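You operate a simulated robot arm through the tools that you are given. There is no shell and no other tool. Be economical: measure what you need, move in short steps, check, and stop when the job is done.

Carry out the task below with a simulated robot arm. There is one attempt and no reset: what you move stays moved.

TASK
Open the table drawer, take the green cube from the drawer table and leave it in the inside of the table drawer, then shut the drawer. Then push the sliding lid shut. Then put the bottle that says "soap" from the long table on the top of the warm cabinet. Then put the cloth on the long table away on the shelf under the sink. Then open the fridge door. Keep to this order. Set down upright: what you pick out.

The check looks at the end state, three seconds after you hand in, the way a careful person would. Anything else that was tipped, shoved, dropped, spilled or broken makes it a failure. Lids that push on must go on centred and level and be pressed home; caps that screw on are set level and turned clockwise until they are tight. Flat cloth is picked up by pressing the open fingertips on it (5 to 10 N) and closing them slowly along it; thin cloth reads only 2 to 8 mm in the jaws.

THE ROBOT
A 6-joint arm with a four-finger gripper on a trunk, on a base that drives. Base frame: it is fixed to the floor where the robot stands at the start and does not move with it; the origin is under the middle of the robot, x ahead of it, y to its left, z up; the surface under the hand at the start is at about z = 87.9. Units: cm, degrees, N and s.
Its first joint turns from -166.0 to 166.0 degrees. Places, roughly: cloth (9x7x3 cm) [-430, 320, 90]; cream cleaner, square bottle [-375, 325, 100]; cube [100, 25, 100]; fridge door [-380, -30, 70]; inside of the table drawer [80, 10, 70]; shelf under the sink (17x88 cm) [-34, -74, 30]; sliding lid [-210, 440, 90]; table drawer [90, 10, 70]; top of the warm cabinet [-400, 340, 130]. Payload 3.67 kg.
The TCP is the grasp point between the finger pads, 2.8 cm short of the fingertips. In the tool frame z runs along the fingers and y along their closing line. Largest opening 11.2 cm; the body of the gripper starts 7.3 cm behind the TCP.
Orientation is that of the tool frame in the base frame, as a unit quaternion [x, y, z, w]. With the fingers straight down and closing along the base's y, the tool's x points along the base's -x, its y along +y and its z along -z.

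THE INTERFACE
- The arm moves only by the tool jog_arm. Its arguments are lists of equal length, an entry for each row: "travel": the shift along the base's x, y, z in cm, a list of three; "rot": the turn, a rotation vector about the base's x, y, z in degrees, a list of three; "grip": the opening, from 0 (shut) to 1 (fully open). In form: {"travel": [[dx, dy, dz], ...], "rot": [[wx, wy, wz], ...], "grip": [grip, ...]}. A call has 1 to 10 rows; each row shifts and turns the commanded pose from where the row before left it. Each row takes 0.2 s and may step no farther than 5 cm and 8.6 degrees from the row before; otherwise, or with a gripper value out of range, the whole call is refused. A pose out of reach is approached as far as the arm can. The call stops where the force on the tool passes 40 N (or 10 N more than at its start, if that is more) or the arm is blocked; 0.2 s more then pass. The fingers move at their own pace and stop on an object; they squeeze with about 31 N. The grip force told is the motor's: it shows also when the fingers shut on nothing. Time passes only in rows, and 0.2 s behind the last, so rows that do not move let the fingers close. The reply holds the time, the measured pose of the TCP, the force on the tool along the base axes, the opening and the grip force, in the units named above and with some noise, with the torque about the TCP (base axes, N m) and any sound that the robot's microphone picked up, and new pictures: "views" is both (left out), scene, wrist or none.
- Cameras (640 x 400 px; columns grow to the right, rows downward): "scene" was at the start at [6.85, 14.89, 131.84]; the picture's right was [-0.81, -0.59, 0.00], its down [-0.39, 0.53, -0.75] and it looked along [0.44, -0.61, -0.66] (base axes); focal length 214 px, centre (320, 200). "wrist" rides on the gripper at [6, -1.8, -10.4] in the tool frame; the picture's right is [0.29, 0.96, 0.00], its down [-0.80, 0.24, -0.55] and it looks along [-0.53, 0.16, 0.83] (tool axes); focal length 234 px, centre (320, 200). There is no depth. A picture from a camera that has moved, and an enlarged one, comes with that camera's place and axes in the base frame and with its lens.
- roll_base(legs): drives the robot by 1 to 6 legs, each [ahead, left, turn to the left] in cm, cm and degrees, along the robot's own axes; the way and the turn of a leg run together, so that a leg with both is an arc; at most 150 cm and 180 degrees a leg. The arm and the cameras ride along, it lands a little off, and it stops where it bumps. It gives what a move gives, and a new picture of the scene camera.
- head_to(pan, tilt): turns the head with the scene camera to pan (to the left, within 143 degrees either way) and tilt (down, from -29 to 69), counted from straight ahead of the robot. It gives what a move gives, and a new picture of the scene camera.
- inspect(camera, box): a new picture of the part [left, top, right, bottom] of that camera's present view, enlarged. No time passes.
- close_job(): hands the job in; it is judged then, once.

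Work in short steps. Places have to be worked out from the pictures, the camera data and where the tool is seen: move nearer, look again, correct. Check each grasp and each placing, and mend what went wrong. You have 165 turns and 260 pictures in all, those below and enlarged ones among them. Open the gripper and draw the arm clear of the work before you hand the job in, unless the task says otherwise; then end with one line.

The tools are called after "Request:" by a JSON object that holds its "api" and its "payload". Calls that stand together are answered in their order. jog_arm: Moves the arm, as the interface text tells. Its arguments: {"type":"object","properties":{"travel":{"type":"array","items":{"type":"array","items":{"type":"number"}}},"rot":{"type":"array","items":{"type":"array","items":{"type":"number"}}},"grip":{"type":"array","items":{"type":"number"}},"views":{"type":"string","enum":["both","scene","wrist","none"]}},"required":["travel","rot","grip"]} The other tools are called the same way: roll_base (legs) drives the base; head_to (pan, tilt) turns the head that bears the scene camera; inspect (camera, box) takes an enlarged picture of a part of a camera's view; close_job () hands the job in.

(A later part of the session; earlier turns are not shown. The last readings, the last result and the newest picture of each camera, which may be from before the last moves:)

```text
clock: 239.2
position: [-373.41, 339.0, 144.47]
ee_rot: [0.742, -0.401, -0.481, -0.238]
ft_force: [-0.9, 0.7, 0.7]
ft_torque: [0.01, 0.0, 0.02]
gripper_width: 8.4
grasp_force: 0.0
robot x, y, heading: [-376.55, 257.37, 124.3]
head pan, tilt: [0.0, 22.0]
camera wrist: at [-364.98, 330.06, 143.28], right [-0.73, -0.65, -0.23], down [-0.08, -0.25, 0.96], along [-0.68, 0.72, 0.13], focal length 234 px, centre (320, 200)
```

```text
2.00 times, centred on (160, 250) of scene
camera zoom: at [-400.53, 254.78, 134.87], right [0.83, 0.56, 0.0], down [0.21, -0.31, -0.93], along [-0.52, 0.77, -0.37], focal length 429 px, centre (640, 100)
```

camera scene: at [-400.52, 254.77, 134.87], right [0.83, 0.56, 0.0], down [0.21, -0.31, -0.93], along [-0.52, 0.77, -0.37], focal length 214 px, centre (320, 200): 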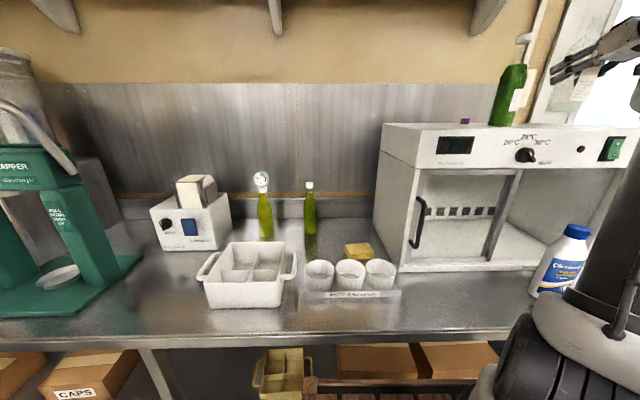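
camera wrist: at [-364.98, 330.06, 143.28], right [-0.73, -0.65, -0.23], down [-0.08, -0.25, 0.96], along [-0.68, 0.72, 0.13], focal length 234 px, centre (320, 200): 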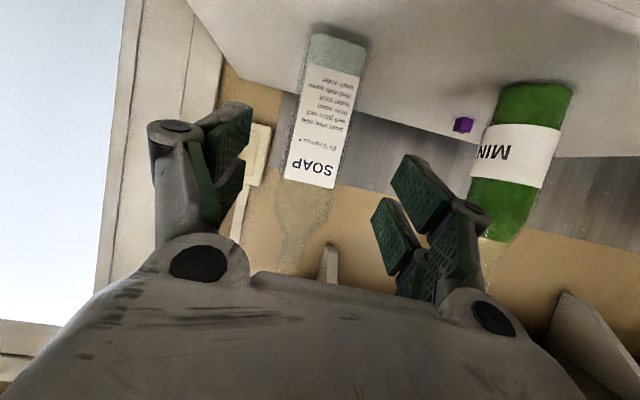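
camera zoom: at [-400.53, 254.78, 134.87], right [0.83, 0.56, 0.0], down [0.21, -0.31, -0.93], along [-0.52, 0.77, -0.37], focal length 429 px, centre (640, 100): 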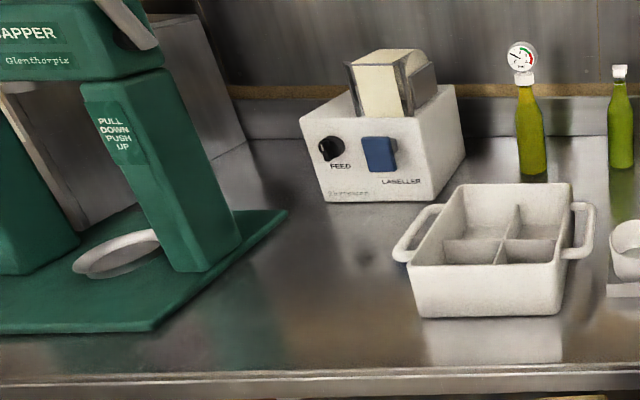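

The folded yellow cloth lies just behind the bottle holder at about (-424,314.6). I back the base off, then turn the tool to point down.

Request:
{"api": "roll_base", "payload": {"legs": [[-22, 0, 0]]}}

Request:
{"api": "jog_arm", "payload": {"travel": [[0.5, -0.8, 0], [0.5, -0.8, 0], [0.5, -0.8, 0], [-2, -1.4, 0], [-3.5, -2.4, 0], [-3.5, -2.4, 0], [-3.5, -2.4, 0], [-3.5, -2.4, 0]], "rot": [[-6.7, -4.6, 0], [-6.7, -4.6, 0], [-6.7, -4.6, 0], [-6.7, -4.6, 0], [-6.7, -4.6, 0], [-6.7, -4.6, 0], [-6.7, -4.6, 0], [-6.7, -4.6, 0]], "grip": [1, 1, 1, 1, 1, 1, 1, 1], "views": "wrist"}}

```text
clock: 240.9
position: [-360.81, 320.33, 144.42]
ee_rot: [0.742, -0.401, -0.481, -0.238]
ft_force: [-0.5, 0.0, 0.4]
ft_torque: [-0.01, 0.03, 0.02]
gripper_width: 8.37
grasp_force: 0.1
robot x, y, heading: [-363.53, 238.59, 124.6]
head pan, tilt: [0.0, 22.0]
camera scene: at [-387.72, 235.99, 134.87], right [0.82, 0.57, 0.0], down [0.21, -0.31, -0.93], along [-0.52, 0.76, -0.37], focal length 214 px, centre (320, 200)
```

scene: 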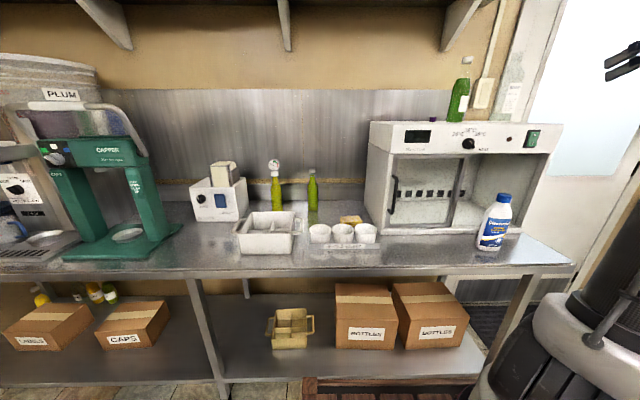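

```text
clock: 242.7
position: [-375.18, 306.39, 142.46]
ee_rot: [0.878, -0.479, -0.002, 0.004]
ft_force: [0.7, 0.0, -0.7]
ft_torque: [-0.01, 0.06, 0.02]
gripper_width: 11.19
grasp_force: 0.2
out of reach, approached as far as the arm can: row 8
robot x, y, heading: [-363.41, 238.45, 124.4]
head pan, tilt: [0.0, 22.0]
camera wrist: at [-370.18, 302.45, 152.72], right [-0.65, -0.76, 0.01], down [-0.63, 0.54, 0.56], along [-0.43, 0.36, -0.83], focal length 234 px, centre (320, 200)
```

wrist: 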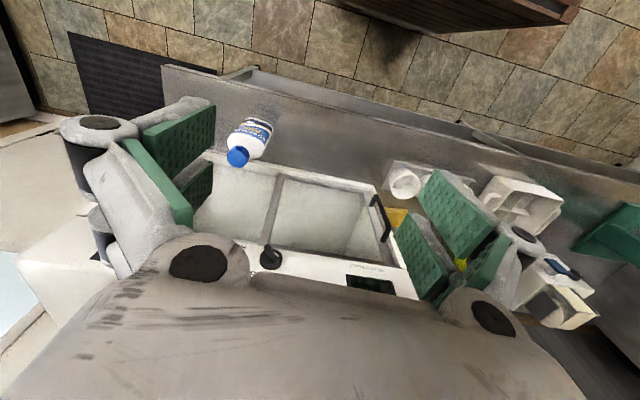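

Pointing down. I swing left, away from the cabinet, then bring the base in front of the cloth.

Request:
{"api": "jog_arm", "payload": {"travel": [[-4.0, -2.7, -1], [-4.0, -2.7, -1], [-4.0, -2.7, -1], [-4.0, -2.7, -1], [-4.0, -2.7, -1], [-3.5, -2.4, -1]], "rot": [[0, 0, 0], [0, 0, 0], [0, 0, 0], [0, 0, 0], [0, 0, 0], [0, 0, 0]], "grip": [1, 1, 1, 1, 1, 1], "views": "none"}}

Request:
{"api": "roll_base", "payload": {"legs": [[14, 6, 0]]}}

Request:
{"api": "inspect", "payload": {"camera": "wrist", "box": [0, 0, 640, 400]}}

```text
clock: 244.1
position: [-398.81, 290.24, 136.43]
ee_rot: [0.878, -0.478, -0.002, 0.007]
ft_force: [0.4, 0.5, -0.2]
ft_torque: [0.0, 0.05, -0.01]
gripper_width: 11.19
grasp_force: 0.0
robot x, y, heading: [-363.74, 238.74, 124.7]
head pan, tilt: [0.0, 22.0]
```

```text
clock: 245.5
position: [-411.76, 298.5, 136.33]
ee_rot: [0.878, -0.479, -0.003, 0.006]
ft_force: [0.4, -0.2, -0.3]
ft_torque: [0.0, 0.02, -0.01]
gripper_width: 11.19
grasp_force: 0.0
robot x, y, heading: [-376.38, 246.64, 124.3]
head pan, tilt: [0.0, 22.0]
camera scene: at [-400.64, 244.15, 134.87], right [0.82, 0.57, 0.0], down [0.21, -0.31, -0.93], along [-0.53, 0.76, -0.37], focal length 214 px, centre (320, 200)
```

scene: 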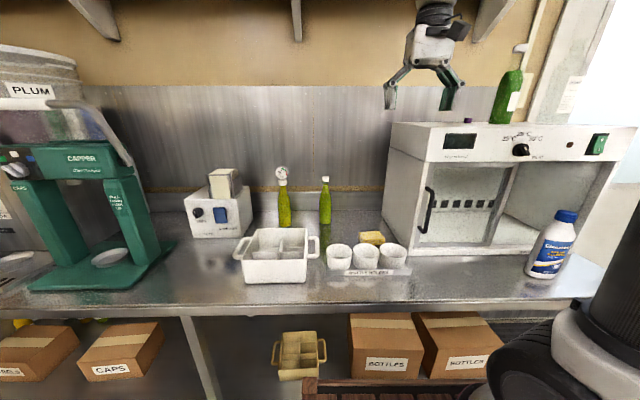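

```text
1.00 times, centred on (320, 200) of wrist (not enlarged: the box is as wide or as high as the picture)
camera zoom: at [-406.77, 294.5, 146.74], right [-0.65, -0.76, 0.01], down [-0.63, 0.54, 0.56], along [-0.43, 0.35, -0.83], focal length 234 px, centre (320, 200)
```

zoom: 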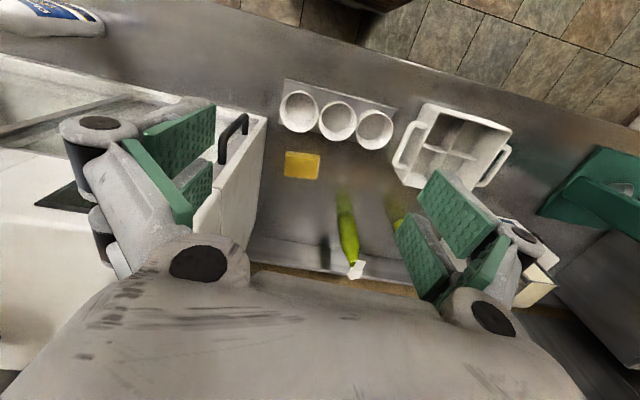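

Cloth centre (-424.6,314.9), turned about 7° from the tool. I move over it and descend to just above.

Request:
{"api": "jog_arm", "payload": {"travel": [[-2.56, 3.28, -2.5], [-2.56, 3.28, -2.5], [-2.56, 3.28, -2.5], [-2.56, 3.28, -2.5], [-2.56, 3.28, -2.5], [0, 0, -5], [0, 0, -5], [0, 0, -5], [0, 0, -5], [0, 0, -3]], "rot": [[0, 0, 7], [0, 0, 0], [0, 0, 0], [0, 0, 0], [0, 0, 0], [0, 0, 0], [0, 0, 0], [0, 0, 0], [0, 0, 0], [0, 0, 0]], "grip": [1, 1, 1, 1, 1, 1, 1, 1, 1, 1], "views": "both"}}

```text
clock: 247.7
position: [-424.73, 314.79, 100.84]
ee_rot: [0.906, -0.423, -0.003, 0.006]
ft_force: [0.1, 0.2, 1.0]
ft_torque: [0.0, 0.05, -0.02]
gripper_width: 11.18
grasp_force: 0.1
robot x, y, heading: [-376.26, 246.96, 124.5]
head pan, tilt: [0.0, 22.0]
camera scene: at [-400.63, 244.14, 134.87], right [0.82, 0.57, 0.0], down [0.21, -0.31, -0.93], along [-0.53, 0.76, -0.37], focal length 214 px, centre (320, 200)
camera wrist: at [-419.24, 311.46, 111.14], right [-0.55, -0.83, 0.01], down [-0.69, 0.46, 0.56], along [-0.47, 0.3, -0.83], focal length 234 px, centre (320, 200)
```

scene: 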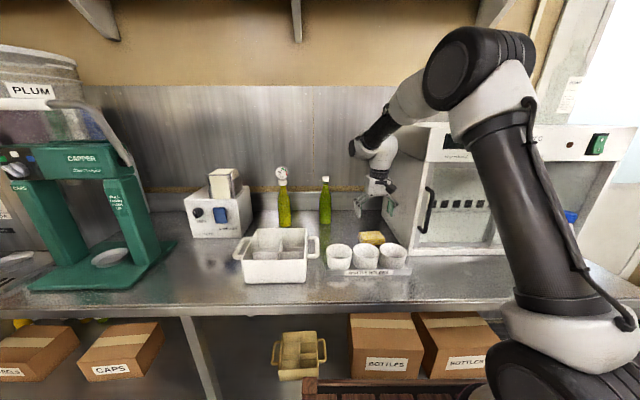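
wrist: 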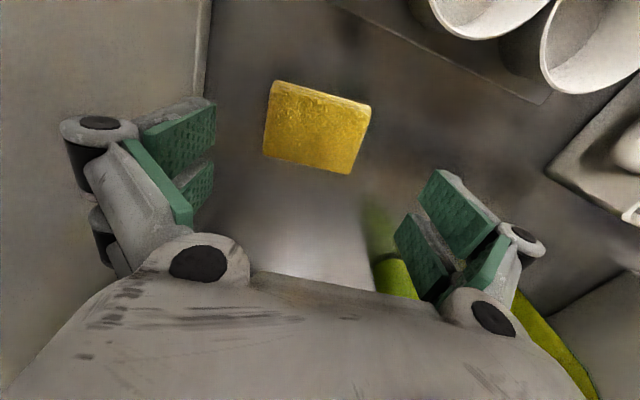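

Well centred. I lower beside its ends and close slowly.

Request:
{"api": "jog_arm", "payload": {"travel": [[0.2, 0, -4.5], [0.2, 0, -3.5], [0, 0, -1.2], [0, 0, 0], [0, 0, 0], [0, 0, 0], [0, 0, 0]], "rot": [[0, 0, 3], [0, 0, 0], [0, 0, 0], [0, 0, 0], [0, 0, 0], [0, 0, 0], [0, 0, 0]], "grip": [1, 1, 1, 0.8, 0.6, 0.4, 0.4], "views": "wrist"}}

```text
clock: 249.3
position: [-424.11, 314.6, 91.55]
ee_rot: [0.917, -0.398, -0.003, 0.007]
ft_force: [-0.8, 0.5, 2.4]
ft_torque: [-0.04, 0.09, -0.01]
gripper_width: 8.94
grasp_force: 30.7
robot x, y, heading: [-376.35, 246.86, 124.4]
head pan, tilt: [0.0, 22.0]
camera wrist: at [-418.51, 311.59, 101.88], right [-0.51, -0.86, 0.01], down [-0.71, 0.43, 0.56], along [-0.49, 0.27, -0.83], focal length 234 px, centre (320, 200)
```

wrist: 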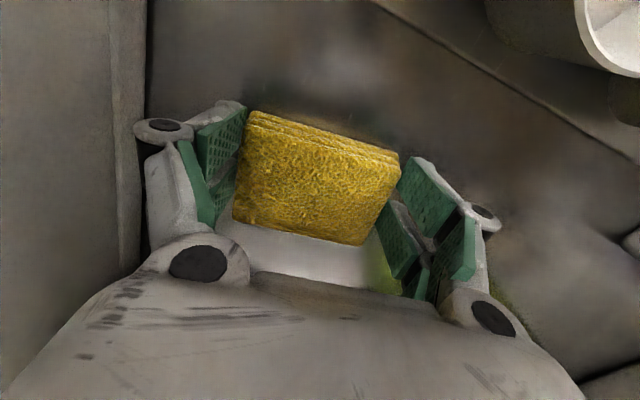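

The cloth is held (8.9 cm). I lift it straight up.

Request:
{"api": "jog_arm", "payload": {"travel": [[0, 0, 3], [0, 0, 4.8], [0, 0, 4.8], [0, 0, 4.8], [0.6, -0.9, 4.8], [0.6, -0.9, 4.8], [0.6, -0.9, 4.8], [1.2, -1.8, 4]], "rot": [[0, 0, 0], [0, 0, 0], [0, 0, 0], [0, 0, 0], [0, 0, 0], [0, 0, 0], [0, 0, 0], [0, 0, 0]], "grip": [0.4, 0.4, 0.4, 0.4, 0.4, 0.4, 0.4, 0.4], "views": "both"}}

```text
clock: 251.1
position: [-421.32, 310.27, 127.76]
ee_rot: [0.917, -0.399, -0.001, 0.007]
ft_force: [-0.5, 0.7, -1.1]
ft_torque: [-0.04, -0.02, 0.01]
gripper_width: 8.94
grasp_force: 31.0
robot x, y, heading: [-376.64, 246.97, 124.4]
head pan, tilt: [0.0, 22.0]
camera scene: at [-400.68, 244.19, 134.86], right [0.82, 0.57, 0.0], down [0.21, -0.31, -0.93], along [-0.53, 0.76, -0.38], focal length 214 px, centre (320, 200)
camera wrist: at [-415.73, 307.19, 138.03], right [-0.51, -0.86, 0.01], down [-0.71, 0.43, 0.56], along [-0.48, 0.27, -0.83], focal length 234 px, centre (320, 200)
```

scene: 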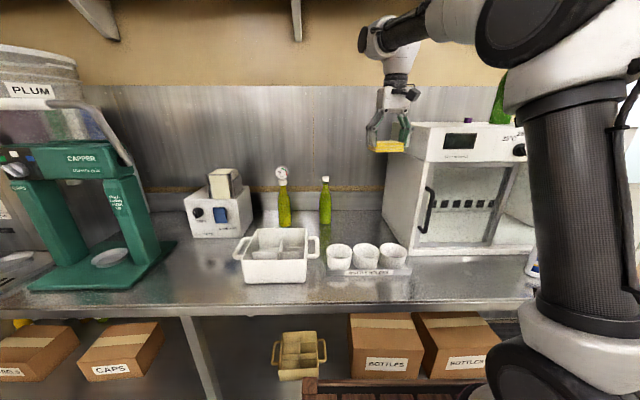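
wrist: 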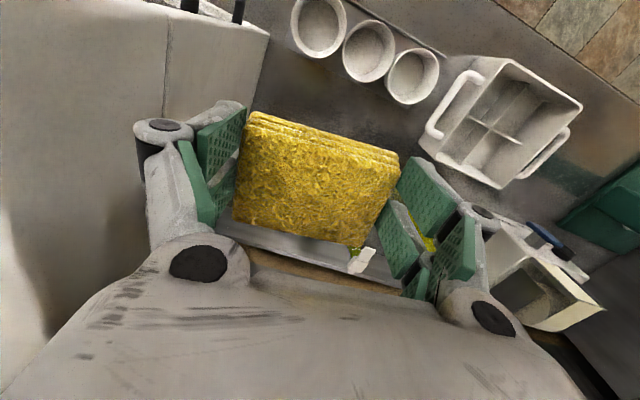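

Cloth secure. I draw it in, back away, turn round and drive toward the sink.

Request:
{"api": "jog_arm", "payload": {"travel": [[2.6, -3.8, 0], [2.6, -3.8, 0], [2.6, -3.8, 0], [2.6, -3.8, 0]], "rot": [[0, 0, 0], [0, 0, 0], [0, 0, 0], [0, 0, 0]], "grip": [0.4, 0.4, 0.4, 0.4], "views": "none"}}

Request:
{"api": "roll_base", "payload": {"legs": [[-45, 0, 0], [0, 0, -179], [110, 70, 0], [100, 60, 0]]}}

Request:
{"api": "head_to", "payload": {"pan": -25, "tilt": 30}}

```text
clock: 252.1
position: [-410.67, 294.98, 127.63]
ee_rot: [0.916, -0.4, -0.001, 0.006]
ft_force: [-1.1, 0.6, -1.0]
ft_torque: [-0.06, -0.08, 0.01]
gripper_width: 8.95
grasp_force: 31.3
robot x, y, heading: [-376.88, 247.0, 124.8]
head pan, tilt: [0.0, 22.0]
```

```text
clock: 273.9
position: [-97.22, 53.8, 127.68]
ee_rot: [0.414, 0.91, 0.006, 0.003]
ft_force: [-0.3, 0.0, 0.5]
ft_torque: [0.03, -0.01, -0.01]
gripper_width: 8.91
grasp_force: 30.6
robot x, y, heading: [-129.79, 102.75, -56.8]
head pan, tilt: [0.0, 22.0]
camera scene: at [-105.95, 105.22, 134.87], right [-0.84, -0.54, 0.0], down [-0.2, 0.32, -0.93], along [0.5, -0.78, -0.37], focal length 214 px, centre (320, 200)
```

scene: 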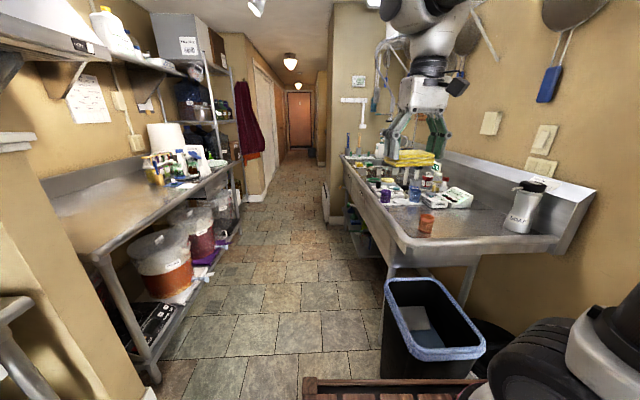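

```text
clock: 274.7
position: [-97.24, 53.77, 127.74]
ee_rot: [0.414, 0.91, 0.007, 0.004]
ft_force: [-0.1, 0.2, -0.5]
ft_torque: [0.02, -0.04, 0.01]
gripper_width: 8.93
grasp_force: 30.3
robot x, y, heading: [-130.07, 103.02, -57.3]
head pan, tilt: [-25.0, 30.0]
camera scene: at [-109.74, 104.06, 133.59], right [-0.99, -0.14, 0.0], down [-0.07, 0.5, -0.87], along [0.12, -0.86, -0.5], focal length 214 px, centre (320, 200)
```

scene: 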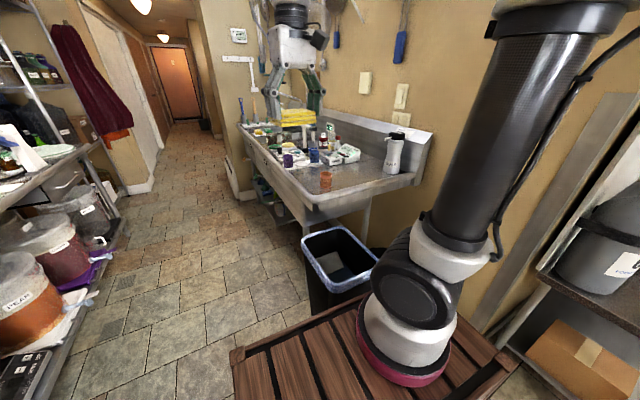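

The bin is close on my right. I shift left, pass it, and stop beside the sink.

Request:
{"api": "roll_base", "payload": {"legs": [[0, 30, 0], [120, 0, 2], [30, 0, 0]]}}

Request:
{"api": "head_to", "payload": {"pan": -80, "tilt": 45}}

```text
clock: 284.2
position: [16.4, -53.63, 127.64]
ee_rot: [0.392, 0.92, 0.007, 0.002]
ft_force: [0.3, 1.3, -0.4]
ft_torque: [0.01, 0.02, 0.02]
gripper_width: 8.92
grasp_force: 31.0
robot x, y, heading: [-18.88, -6.39, -54.7]
head pan, tilt: [-25.0, 30.0]
camera scene: at [1.41, -4.1, 133.58], right [-0.98, -0.18, 0.0], down [-0.09, 0.49, -0.87], along [0.16, -0.85, -0.5], focal length 214 px, centre (320, 200)
```

scene: 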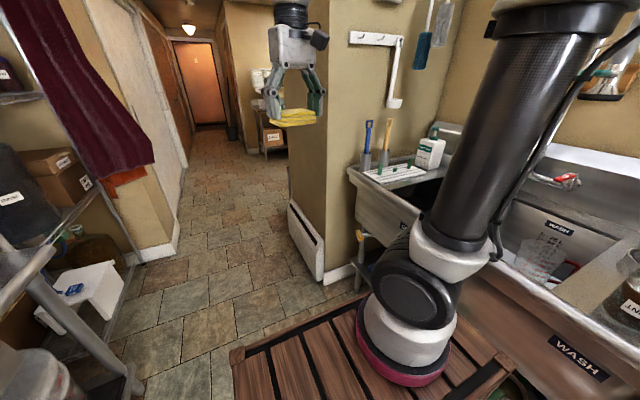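

```text
clock: 285.4
position: [16.28, -53.66, 127.65]
ee_rot: [0.392, 0.92, 0.006, 0.003]
ft_force: [0.4, -0.6, -0.6]
ft_torque: [0.0, 0.01, 0.03]
gripper_width: 8.93
grasp_force: 30.9
robot x, y, heading: [-18.86, -6.29, -54.7]
head pan, tilt: [-80.0, 45.0]
camera scene: at [-5.94, -1.01, 131.33], right [-0.71, 0.7, 0.0], down [0.5, 0.5, -0.71], along [-0.5, -0.5, -0.71], focal length 214 px, centre (320, 200)
```

scene: 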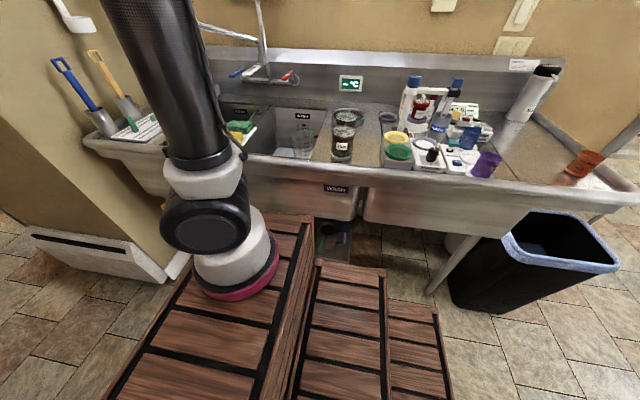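

The sink's shelf is partly hidden by my arm. I drive on along the aisle to look back at it.

Request:
{"api": "roll_base", "payload": {"legs": [[55, 8, 0]]}}

Request:
{"api": "head_to", "payload": {"pan": -108, "tilt": 45}}

```text
clock: 288.6
position: [54.0, -93.67, 127.56]
ee_rot: [0.395, 0.919, 0.007, 0.002]
ft_force: [-0.2, 0.2, -0.2]
ft_torque: [0.08, 0.0, -0.02]
gripper_width: 8.9
grasp_force: 31.2
robot x, y, heading: [19.34, -45.85, -54.6]
head pan, tilt: [-80.0, 45.0]
camera scene: at [32.06, -40.89, 131.32], right [-0.71, 0.7, 0.0], down [0.5, 0.5, -0.71], along [-0.5, -0.5, -0.71], focal length 214 px, centre (320, 200)
```

scene: 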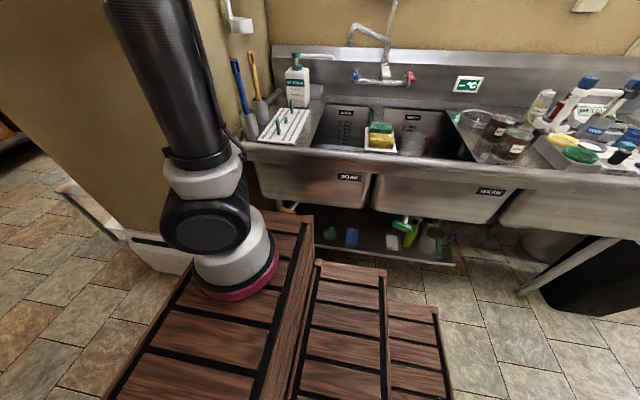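

```text
clock: 289.5
position: [54.06, -93.74, 127.56]
ee_rot: [0.394, 0.919, 0.006, 0.004]
ft_force: [0.6, -0.4, 0.0]
ft_torque: [0.02, 0.01, 0.0]
gripper_width: 8.91
grasp_force: 31.1
robot x, y, heading: [19.12, -46.23, -54.7]
head pan, tilt: [-108.0, 45.0]
camera scene: at [30.02, -37.53, 131.32], right [-0.3, 0.95, 0.0], down [0.68, 0.21, -0.71], along [-0.68, -0.21, -0.71], focal length 214 px, centre (320, 200)
```

scene: 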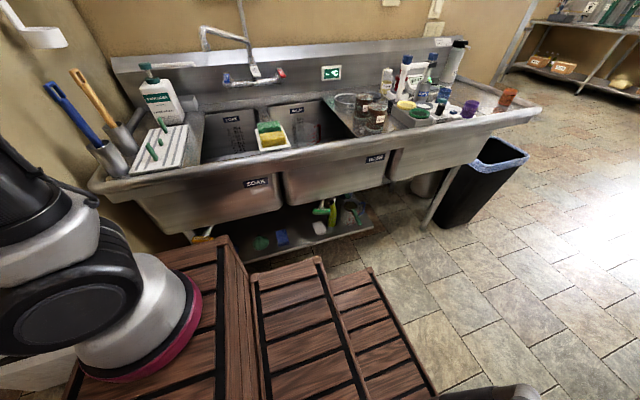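

Request:
{"api": "inspect", "payload": {"camera": "scene", "box": [180, 150, 400, 288]}}

```text
2.90 times, centred on (290, 219) of scene
camera zoom: at [30.02, -37.53, 131.32], right [-0.3, 0.95, 0.0], down [0.68, 0.21, -0.71], along [-0.68, -0.21, -0.71], focal length 622 px, centre (407, 145)
```

zoom: 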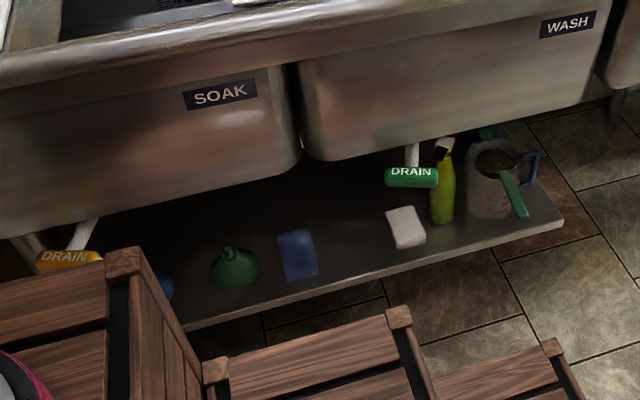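

The shelf's free spot is between the blue and white items, around e≈36, n≈-67 (about (-35,-75,30)). I place the base so that the arm can reach it from its right side.

Request:
{"api": "roll_base", "payload": {"legs": [[-33, 11, 0]]}}

```text
clock: 291.8
position: [44.04, -60.33, 127.75]
ee_rot: [0.396, 0.918, 0.006, 0.002]
ft_force: [-0.4, 0.4, -0.5]
ft_torque: [0.01, 0.02, -0.01]
gripper_width: 8.96
grasp_force: 30.8
robot x, y, heading: [9.15, -12.62, -54.8]
head pan, tilt: [-108.0, 45.0]
camera scene: at [20.08, -4.11, 131.32], right [-0.29, 0.96, 0.0], down [0.68, 0.21, -0.71], along [-0.68, -0.21, -0.71], focal length 214 px, centre (320, 200)
```

scene: 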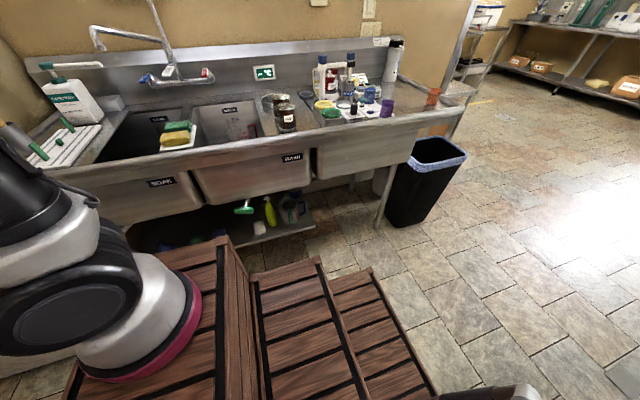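

The spot is now straight out to the arm's right. I swing the arm around in an arc, turning the tool with it.

Request:
{"api": "jog_arm", "payload": {"travel": [[-3.14, -2.76, 0], [-3.45, -2.48, 0], [-3.77, -2.1, 0], [-4.06, -1.69, 0], [-4.36, -1.41, 0], [-4.46, -0.75, 0], [-4.6, -0.36, 0], [-4.72, 0.16, 0], [-4.78, 0.61, 0], [-4.67, 1.16, 0]], "rot": [[0, 0, -6.6], [0, 0, -6.6], [0, 0, -6.6], [0, 0, -6.6], [0, 0, -6.6], [0, 0, -6.6], [0, 0, -6.6], [0, 0, -6.6], [0, 0, -6.6], [0, 0, -6.6]], "grip": [0.4, 0.4, 0.4, 0.4, 0.4, 0.4, 0.4, 0.4, 0.4, 0.4], "views": "none"}}

Request:
{"api": "jog_arm", "payload": {"travel": [[-4.63, 1.8, 0], [-4.57, 2.08, 0], [-4.03, 2.7, 0], [-3.76, 3.01, 0], [-3.48, 3.31, 0], [0, 0, 0], [0, 0, 0], [0, 0, 0]], "rot": [[0, 0, -6.6], [0, 0, -6.6], [0, 0, -6.6], [0, 0, -6.6], [0, 0, -6.6], [-4.7, 6.9, 0], [-4.7, 6.9, 0], [-4.7, 6.9, 0]], "grip": [0.4, 0.4, 0.4, 0.4, 0.4, 0.4, 0.4, 0.4], "views": "both"}}

```text
clock: 294.0
position: [1.74, -69.97, 127.68]
ee_rot: [0.832, 0.554, 0.004, 0.006]
ft_force: [0.5, 0.7, -0.2]
ft_torque: [-0.03, 0.03, 0.01]
gripper_width: 8.91
grasp_force: 31.1
robot x, y, heading: [9.72, -12.64, -55.0]
head pan, tilt: [-108.0, 45.0]
```

```text
refused: row 2 steps farther than a row can; nothing moved
```

One row was slightly too long; I resend it shortened.

Request:
{"api": "jog_arm", "payload": {"travel": [[-4.5, 1.75, 0], [-4.4, 2.0, 0], [-4.03, 2.7, 0], [-3.76, 3.01, 0], [-3.4, 3.2, 0], [0, 0, 0], [0, 0, 0], [0, 0, 0]], "rot": [[0, 0, -6.6], [0, 0, -6.6], [0, 0, -6.6], [0, 0, -6.6], [0, 0, -6.6], [-4.7, 6.9, 0], [-4.7, 6.9, 0], [-4.7, 6.9, 0]], "grip": [0.4, 0.4, 0.4, 0.4, 0.4, 0.4, 0.4, 0.4], "views": "both"}}

```text
clock: 295.8
position: [-18.14, -57.2, 127.54]
ee_rot: [0.932, 0.29, -0.205, 0.07]
ft_force: [-0.8, -1.1, -0.3]
ft_torque: [0.05, -0.01, -0.01]
gripper_width: 8.94
grasp_force: 30.7
robot x, y, heading: [8.87, -12.38, -54.9]
head pan, tilt: [-108.0, 45.0]
camera scene: at [20.05, -4.14, 131.33], right [-0.29, 0.96, 0.0], down [0.68, 0.21, -0.71], along [-0.68, -0.21, -0.71], focal length 214 px, centre (320, 200)
camera wrist: at [-10.97, -50.15, 134.4], right [0.76, -0.64, -0.11], down [-0.27, -0.47, 0.84], along [-0.59, -0.61, -0.53], focal length 234 px, centre (320, 200)
```

scene: 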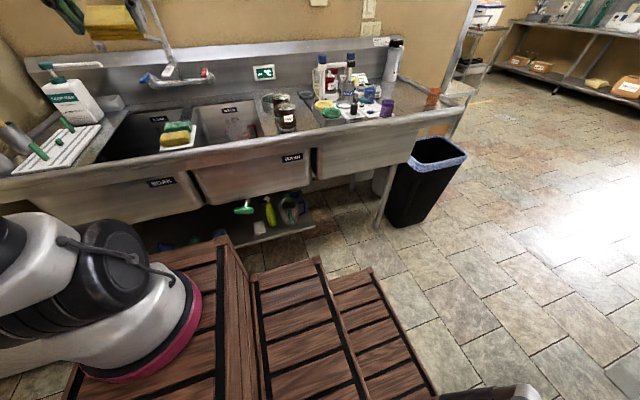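
wrist: 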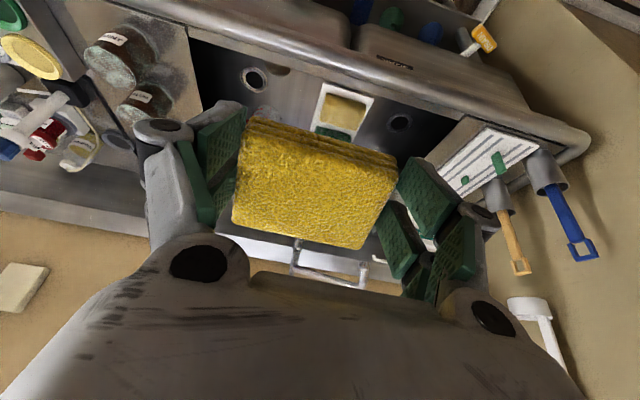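

In position above the aisle between sink and trunk (n≈-47, e≈37), tilted 25° toward the sink. I descend.

Request:
{"api": "jog_arm", "payload": {"travel": [[0, 0, -5], [0, 0, -5], [0, 0, -5], [0, 0, -5], [0, 0, -5], [0, 0, -5], [0, 0, -5], [0, 0, -5], [0, 0, -5], [0, 0, -5]], "rot": [[0, 0, 0], [0, 0, 0], [0, 0, 0], [0, 0, 0], [0, 0, 0], [0, 0, 0], [0, 0, 0], [0, 0, 0], [0, 0, 0], [0, 0, 0]], "grip": [0.4, 0.4, 0.4, 0.4, 0.4, 0.4, 0.4, 0.4, 0.4, 0.4], "views": "wrist"}}

```text
clock: 298.0
position: [-18.6, -57.85, 77.67]
ee_rot: [0.932, 0.291, -0.205, 0.071]
ft_force: [0.5, -0.4, 0.4]
ft_torque: [0.02, 0.0, 0.03]
gripper_width: 8.92
grasp_force: 31.2
out of reach, approached as far as the arm can: row 9
robot x, y, heading: [9.13, -12.35, -55.0]
head pan, tilt: [-108.0, 45.0]
camera wrist: at [-11.46, -50.82, 84.5], right [0.76, -0.64, -0.11], down [-0.27, -0.47, 0.84], along [-0.59, -0.61, -0.53], focal length 234 px, centre (320, 200)
```

wrist: 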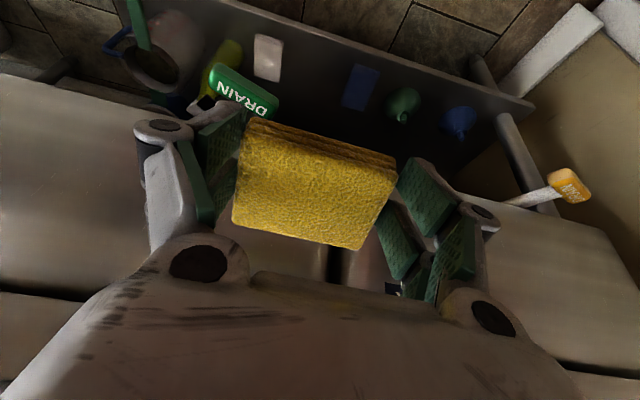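

Near the inner limit here. I shift the base 9 cm away from the sink and reach out by the same.

Request:
{"api": "roll_base", "payload": {"legs": [[0.8, 9, 0]]}}

Request:
{"api": "jog_arm", "payload": {"travel": [[-3.7, -2.5, 0], [-3.7, -2.5, 0], [0, 0, -5], [0, 0, -5], [0, 0, -5], [0, 0, -5], [0, 0, -5], [0, 0, -5]], "rot": [[0, 0, 0], [0, 0, 0], [0, 0, 0], [0, 0, 0], [0, 0, 0], [0, 0, 0], [0, 0, 0], [0, 0, 0]], "grip": [0.4, 0.4, 0.4, 0.4, 0.4, 0.4, 0.4, 0.4], "views": "wrist"}}

```text
clock: 299.1
position: [-10.89, -53.48, 77.72]
ee_rot: [0.932, 0.29, -0.206, 0.07]
ft_force: [0.5, 0.3, 0.2]
ft_torque: [-0.05, 0.01, 0.02]
gripper_width: 8.9
grasp_force: 31.1
robot x, y, heading: [16.67, -8.2, -54.9]
head pan, tilt: [-108.0, 45.0]
camera scene: at [27.81, 0.35, 131.33], right [-0.29, 0.96, 0.0], down [0.68, 0.21, -0.71], along [-0.68, -0.21, -0.71], focal length 214 px, centre (320, 200)
```

scene: 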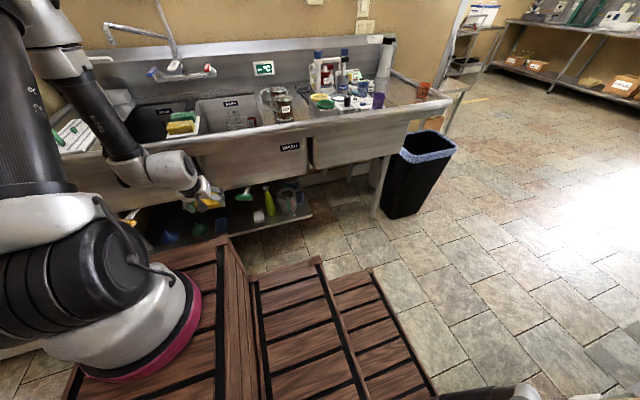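

```text
clock: 300.9
position: [-18.45, -58.53, 47.64]
ee_rot: [0.932, 0.29, -0.205, 0.069]
ft_force: [0.2, -0.4, -0.7]
ft_torque: [0.01, -0.02, 0.02]
gripper_width: 8.94
grasp_force: 31.5
robot x, y, heading: [16.86, -8.17, -55.0]
head pan, tilt: [-108.0, 45.0]
camera wrist: at [-11.32, -51.48, 54.43], right [0.76, -0.64, -0.11], down [-0.27, -0.47, 0.84], along [-0.59, -0.61, -0.53], focal length 234 px, centre (320, 200)
```

wrist: 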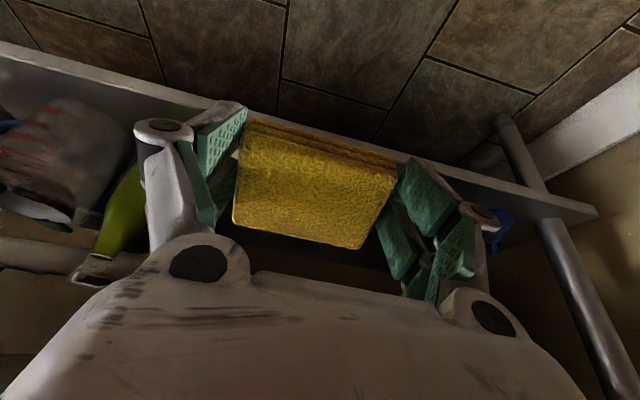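

At z≈47.6 in front of the shelf. I drop to z≈39, then move in over the shelf.

Request:
{"api": "jog_arm", "payload": {"travel": [[0, 0, -4.3], [0, 0, -4.3], [-3.3, -2.3, 0], [-3.3, -2.3, 0], [-3.3, -2.3, 0]], "rot": [[0, 0, 0], [0, 0, 0], [0, 0, 0], [0, 0, 0], [0, 0, 0]], "grip": [0.4, 0.4, 0.4, 0.4, 0.4], "views": "both"}}

```text
clock: 302.1
position: [-28.25, -65.36, 39.02]
ee_rot: [0.932, 0.29, -0.205, 0.07]
ft_force: [0.0, 0.2, -1.5]
ft_torque: [-0.01, -0.01, -0.04]
gripper_width: 8.91
grasp_force: 31.5
robot x, y, heading: [17.18, -8.1, -55.2]
head pan, tilt: [-108.0, 45.0]
camera scene: at [27.8, 0.34, 131.33], right [-0.29, 0.96, 0.0], down [0.68, 0.21, -0.71], along [-0.68, -0.21, -0.71], focal length 214 px, centre (320, 200)
camera wrist: at [-21.11, -58.27, 45.84], right [0.76, -0.64, -0.11], down [-0.27, -0.47, 0.84], along [-0.59, -0.61, -0.53], focal length 234 px, centre (320, 200)
```

scene: 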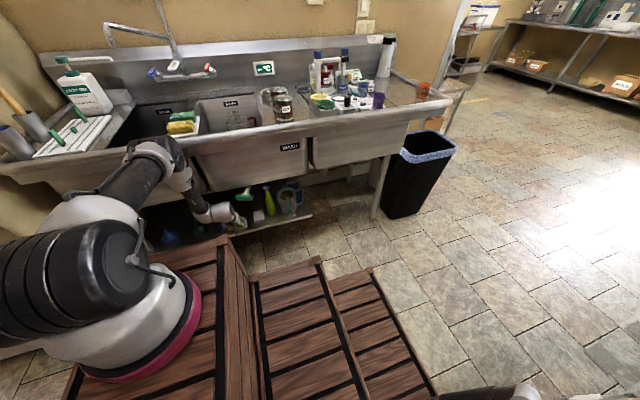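
wrist: 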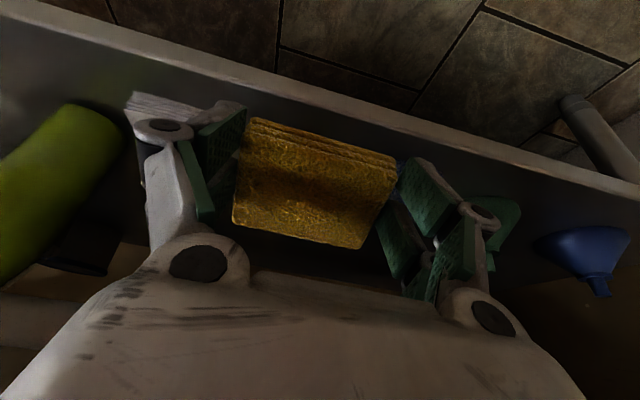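

Gap between the white and blue items is e≈29–44, so I centre at 36.7, move in the last 6.5 cm and lower to contact.

Request:
{"api": "jog_arm", "payload": {"travel": [[-0.73, 1.07, 0], [-2.7, -1.85, 0], [-2.7, -1.85, 0], [0, 0, -1.5], [0, 0, -1], [0, 0, -0.7], [0, 0, -0.7]], "rot": [[0, 0, 0], [0, 0, 0], [0, 0, 0], [0, 0, 0], [0, 0, 0], [0, 0, 0], [0, 0, 0]], "grip": [0.4, 0.4, 0.4, 0.4, 0.4, 0.4, 0.4], "views": "wrist"}}

```text
clock: 303.7
position: [-34.37, -67.99, 35.35]
ee_rot: [0.932, 0.29, -0.204, 0.069]
ft_force: [-0.4, 0.0, -0.1]
ft_torque: [0.03, 0.0, -0.02]
gripper_width: 8.91
grasp_force: 30.4
robot x, y, heading: [16.75, -8.06, -54.7]
head pan, tilt: [-108.0, 45.0]
camera wrist: at [-27.24, -60.87, 42.01], right [0.76, -0.64, -0.11], down [-0.27, -0.47, 0.84], along [-0.59, -0.61, -0.53], focal length 234 px, centre (320, 200)
```

wrist: 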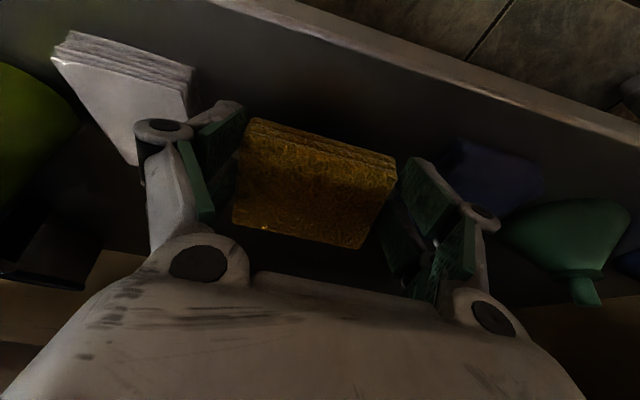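

Both neighbours are clear. I lower further to contact.

Request:
{"api": "jog_arm", "payload": {"travel": [[0, 0, -0.5], [0, 0, -0.4], [0, 0, -0.4], [0, 0, -0.4]], "rot": [[0, 0, 0], [0, 0, 0], [0, 0, 0], [0, 0, 0]], "grip": [0.4, 0.4, 0.4, 0.4], "views": "none"}}

```text
clock: 304.7
position: [-34.61, -68.25, 33.78]
ee_rot: [0.931, 0.29, -0.208, 0.07]
ft_force: [3.3, -0.8, 27.4]
ft_torque: [0.05, -0.14, 0.02]
gripper_width: 8.96
grasp_force: 30.9
robot x, y, heading: [17.03, -8.63, -54.9]
head pan, tilt: [-108.0, 45.0]
```

Contact. I ease up a hair, open just enough, and retreat along the tool axis.

Request:
{"api": "jog_arm", "payload": {"travel": [[0, 0, 0.3], [0, 0, 0], [0, 0, 0], [0.5, 0.35, 1.2], [1.4, 1.0, 3.6], [3.2, 2.2, 0.5], [3.2, 2.2, 0.5], [3.2, 2.2, 0.5]], "rot": [[0, 0, 0], [0, 0, 0], [0, 0, 0], [0, 0, 0], [0, 0, 0], [0, 0, 0], [0, 0, 0], [0, 0, 0]], "grip": [0.87, 0.92, 0.92, 0.92, 0.92, 0.92, 0.92, 0.92], "views": "wrist"}}

```text
clock: 306.5
position: [-22.83, -59.98, 40.22]
ee_rot: [0.932, 0.292, -0.205, 0.07]
ft_force: [0.4, -0.1, -0.4]
ft_torque: [0.01, -0.01, 0.0]
gripper_width: 10.32
grasp_force: 0.0
robot x, y, heading: [17.15, -7.81, -54.6]
head pan, tilt: [-108.0, 45.0]
camera wrist: at [-15.73, -52.86, 47.1], right [0.76, -0.64, -0.11], down [-0.27, -0.47, 0.84], along [-0.59, -0.61, -0.53], focal length 234 px, centre (320, 200)
```

wrist: 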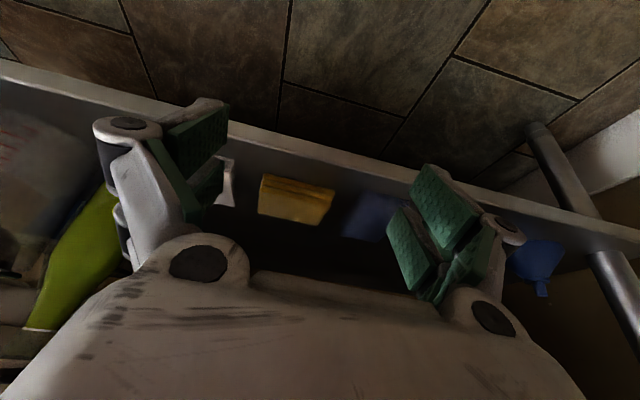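

The cloth lies flat on the shelf between its neighbours. I withdraw and raise the arm.

Request:
{"api": "jog_arm", "payload": {"travel": [[2.5, 1.7, 3], [0, 0, 5], [0, 0, 5], [0, 0, 5], [0, 0, 5], [0, 0, 5], [0, 0, 5], [0, 0, 5], [0, 0, 5], [0, 0, 5]], "rot": [[0, 0, 0], [0, 0, 0], [0, 0, 0], [0, 0, 0], [0, 0, 0], [0, 0, 0], [0, 0, 0], [0, 0, 0], [0, 0, 0], [0, 0, 0]], "grip": [0.5, 0.5, 0.5, 0.5, 0.5, 0.5, 0.5, 0.5, 0.5, 0.5], "views": "none"}}

Request:
{"api": "jog_arm", "payload": {"travel": [[0, 0, 5], [0, 0, 5], [0, 0, 5], [0, 0, 5], [0, 0, 5], [0, 0, 5], [0, 0, 5]], "rot": [[0, 0, 0], [0, 0, 0], [0, 0, 0], [0, 0, 0], [0, 0, 0], [0, 0, 0], [0, 0, 0]], "grip": [0.3, 0.3, 0.3, 0.3, 0.3, 0.3, 0.3], "views": "none"}}

Request:
{"api": "inspect", "payload": {"camera": "scene", "box": [130, 160, 330, 285]}}

```text
clock: 308.7
position: [-20.59, -58.41, 87.95]
ee_rot: [0.932, 0.29, -0.205, 0.069]
ft_force: [-0.1, -0.3, -0.8]
ft_torque: [0.04, -0.03, -0.03]
gripper_width: 5.59
grasp_force: 0.0
robot x, y, heading: [17.09, -8.39, -54.9]
head pan, tilt: [-108.0, 45.0]
```

```text
clock: 310.3
position: [-21.03, -54.99, 121.24]
ee_rot: [0.929, 0.293, -0.209, 0.088]
ft_force: [-0.6, 0.1, -1.1]
ft_torque: [0.02, -0.01, -0.01]
gripper_width: 3.36
grasp_force: 0.1
out of reach, approached as far as the arm can: row 5, 6, 7
robot x, y, heading: [16.89, -8.22, -54.7]
head pan, tilt: [-108.0, 45.0]
```

```text
3.20 times, centred on (230, 222) of scene
camera zoom: at [27.8, 0.33, 131.33], right [-0.29, 0.96, 0.0], down [0.68, 0.21, -0.71], along [-0.68, -0.21, -0.71], focal length 686 px, centre (608, 128)
```

zoom: 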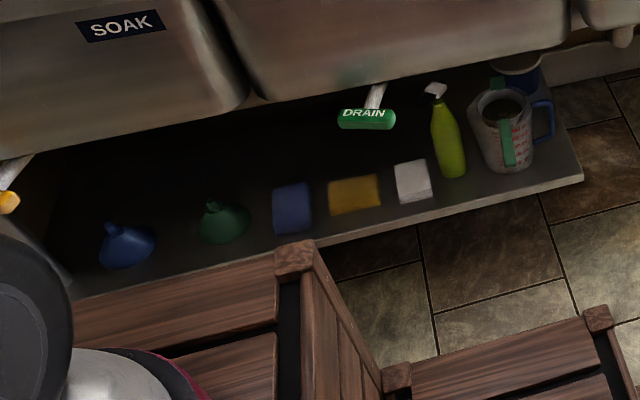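

The cloth is neatly placed. Now the fridge: I drive back along the aisle and turn toward its corner of the room.

Request:
{"api": "roll_base", "payload": {"legs": [[-140, 0, 0], [-75, -40, 0], [0, 0, -90]]}}

Request:
{"api": "head_to", "payload": {"pan": 0, "tilt": 20}}

```text
clock: 325.1
position: [-187.26, 180.41, 121.15]
ee_rot: [0.872, -0.433, -0.213, -0.082]
ft_force: [-0.2, 0.4, -0.5]
ft_torque: [0.03, 0.01, 0.0]
gripper_width: 3.35
grasp_force: 0.1
robot x, y, heading: [-139.05, 144.49, -142.7]
head pan, tilt: [-108.0, 45.0]
camera scene: at [-130.42, 133.87, 131.33], right [0.94, 0.33, 0.0], down [0.23, -0.67, -0.71], along [-0.23, 0.67, -0.71], focal length 214 px, centre (320, 200)
```

scene: 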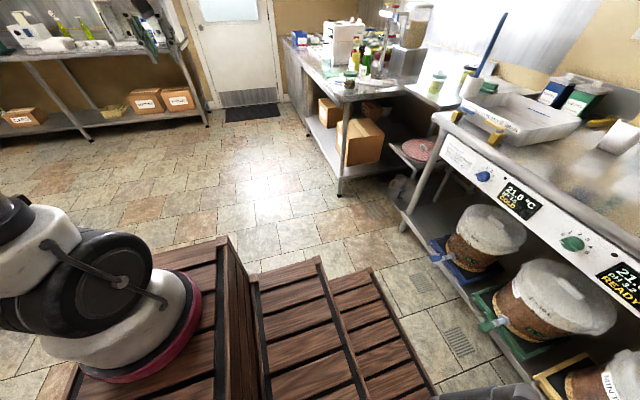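

```text
clock: 327.0
position: [-187.25, 180.6, 121.21]
ee_rot: [0.872, -0.433, -0.212, -0.082]
ft_force: [0.5, 0.5, 0.2]
ft_torque: [-0.02, 0.01, -0.02]
gripper_width: 3.41
grasp_force: 0.1
robot x, y, heading: [-139.21, 144.29, -142.6]
head pan, tilt: [0.0, 20.0]
camera scene: at [-135.16, 120.57, 135.19], right [-0.6, 0.8, 0.0], down [0.27, 0.21, -0.94], along [-0.75, -0.57, -0.34], focal length 214 px, centre (320, 200)
```

scene: 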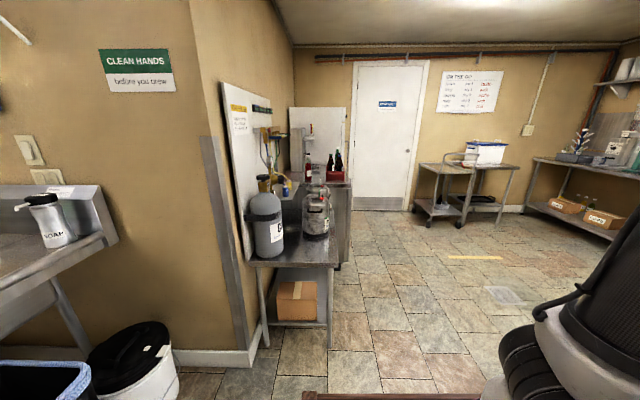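

The fridge should be behind the CO₂ cart on the left. I drive ahead, keeping right, and look left.

Request:
{"api": "roll_base", "payload": {"legs": [[110, -45, 0], [60, 0, 0]]}}

Request:
{"api": "head_to", "payload": {"pan": 35, "tilt": 25}}

```text
clock: 336.1
position: [-351.26, 108.14, 121.3]
ee_rot: [0.879, -0.418, -0.213, -0.078]
ft_force: [-0.5, -0.5, -0.5]
ft_torque: [-0.03, 0.01, -0.02]
gripper_width: 3.34
grasp_force: 0.0
robot x, y, heading: [-301.69, 73.81, -140.6]
head pan, tilt: [0.0, 20.0]
camera scene: at [-297.04, 50.11, 135.19], right [-0.63, 0.78, 0.0], down [0.27, 0.22, -0.94], along [-0.73, -0.59, -0.34], focal length 214 px, centre (320, 200)
```

scene: 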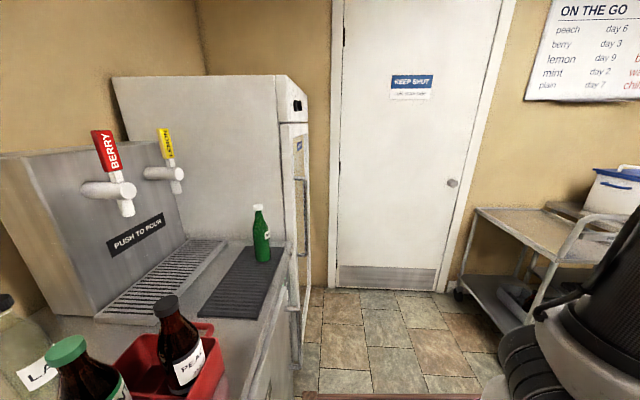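

```text
clock: 337.1
position: [-351.16, 108.21, 121.18]
ee_rot: [0.879, -0.419, -0.214, -0.079]
ft_force: [0.7, -0.3, -0.5]
ft_torque: [0.01, -0.01, -0.04]
gripper_width: 3.37
grasp_force: 0.1
robot x, y, heading: [-301.49, 73.87, -140.7]
head pan, tilt: [35.0, 25.0]
camera scene: at [-292.34, 47.14, 134.39], right [-0.96, 0.27, 0.0], down [0.12, 0.41, -0.91], along [-0.25, -0.87, -0.42], focal length 214 px, centre (320, 200)
```

scene: 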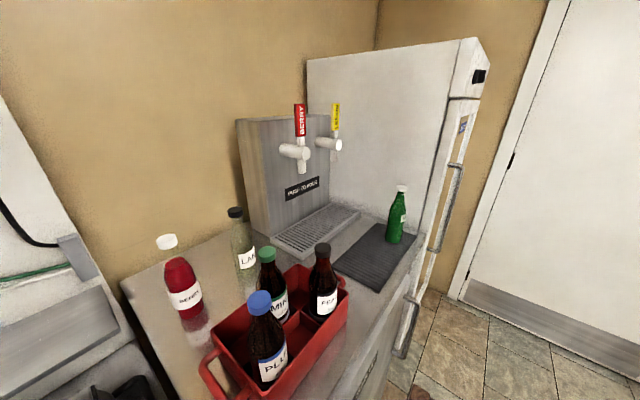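

The fridge is the tall white one past the taps; its door faces my right-hand side. Its vertical handle is near (-344,3), z 78–118, on the near edge, with the hinge at the far side. I move and turn so that the arm comes to face the handle.

Request:
{"api": "roll_base", "payload": {"legs": [[37, -33, 0], [0, 0, 133]]}}

Request:
{"api": "head_to", "payload": {"pan": -40, "tilt": 20}}

```text
clock: 345.4
position: [-342.7, 16.44, 121.28]
ee_rot: [0.74, 0.633, -0.159, 0.163]
ft_force: [0.2, -0.5, 0.4]
ft_torque: [0.01, 0.0, 0.02]
gripper_width: 3.36
grasp_force: 0.1
robot x, y, heading: [-350.02, 76.38, -9.0]
head pan, tilt: [35.0, 25.0]
camera scene: at [-336.42, 101.44, 134.38], right [0.44, -0.9, 0.0], down [-0.38, -0.19, -0.91], along [0.81, 0.4, -0.42], focal length 214 px, centre (320, 200)
```

scene: 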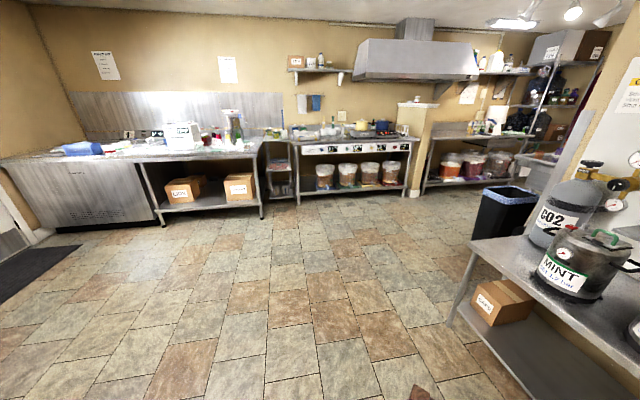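

```text
clock: 346.9
position: [-342.58, 16.56, 121.31]
ee_rot: [0.74, 0.633, -0.159, 0.163]
ft_force: [-1.0, 0.1, -0.1]
ft_torque: [-0.04, 0.0, 0.03]
gripper_width: 3.35
grasp_force: 0.2
robot x, y, heading: [-349.96, 76.42, -8.6]
head pan, tilt: [-40.0, 20.0]
camera scene: at [-338.58, 90.37, 135.19], right [-0.75, -0.66, 0.0], down [-0.22, 0.26, -0.94], along [0.62, -0.71, -0.34], focal length 214 px, centre (320, 200)
```

scene: 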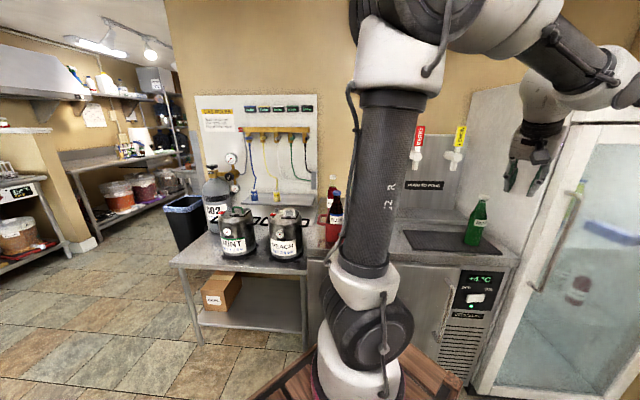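

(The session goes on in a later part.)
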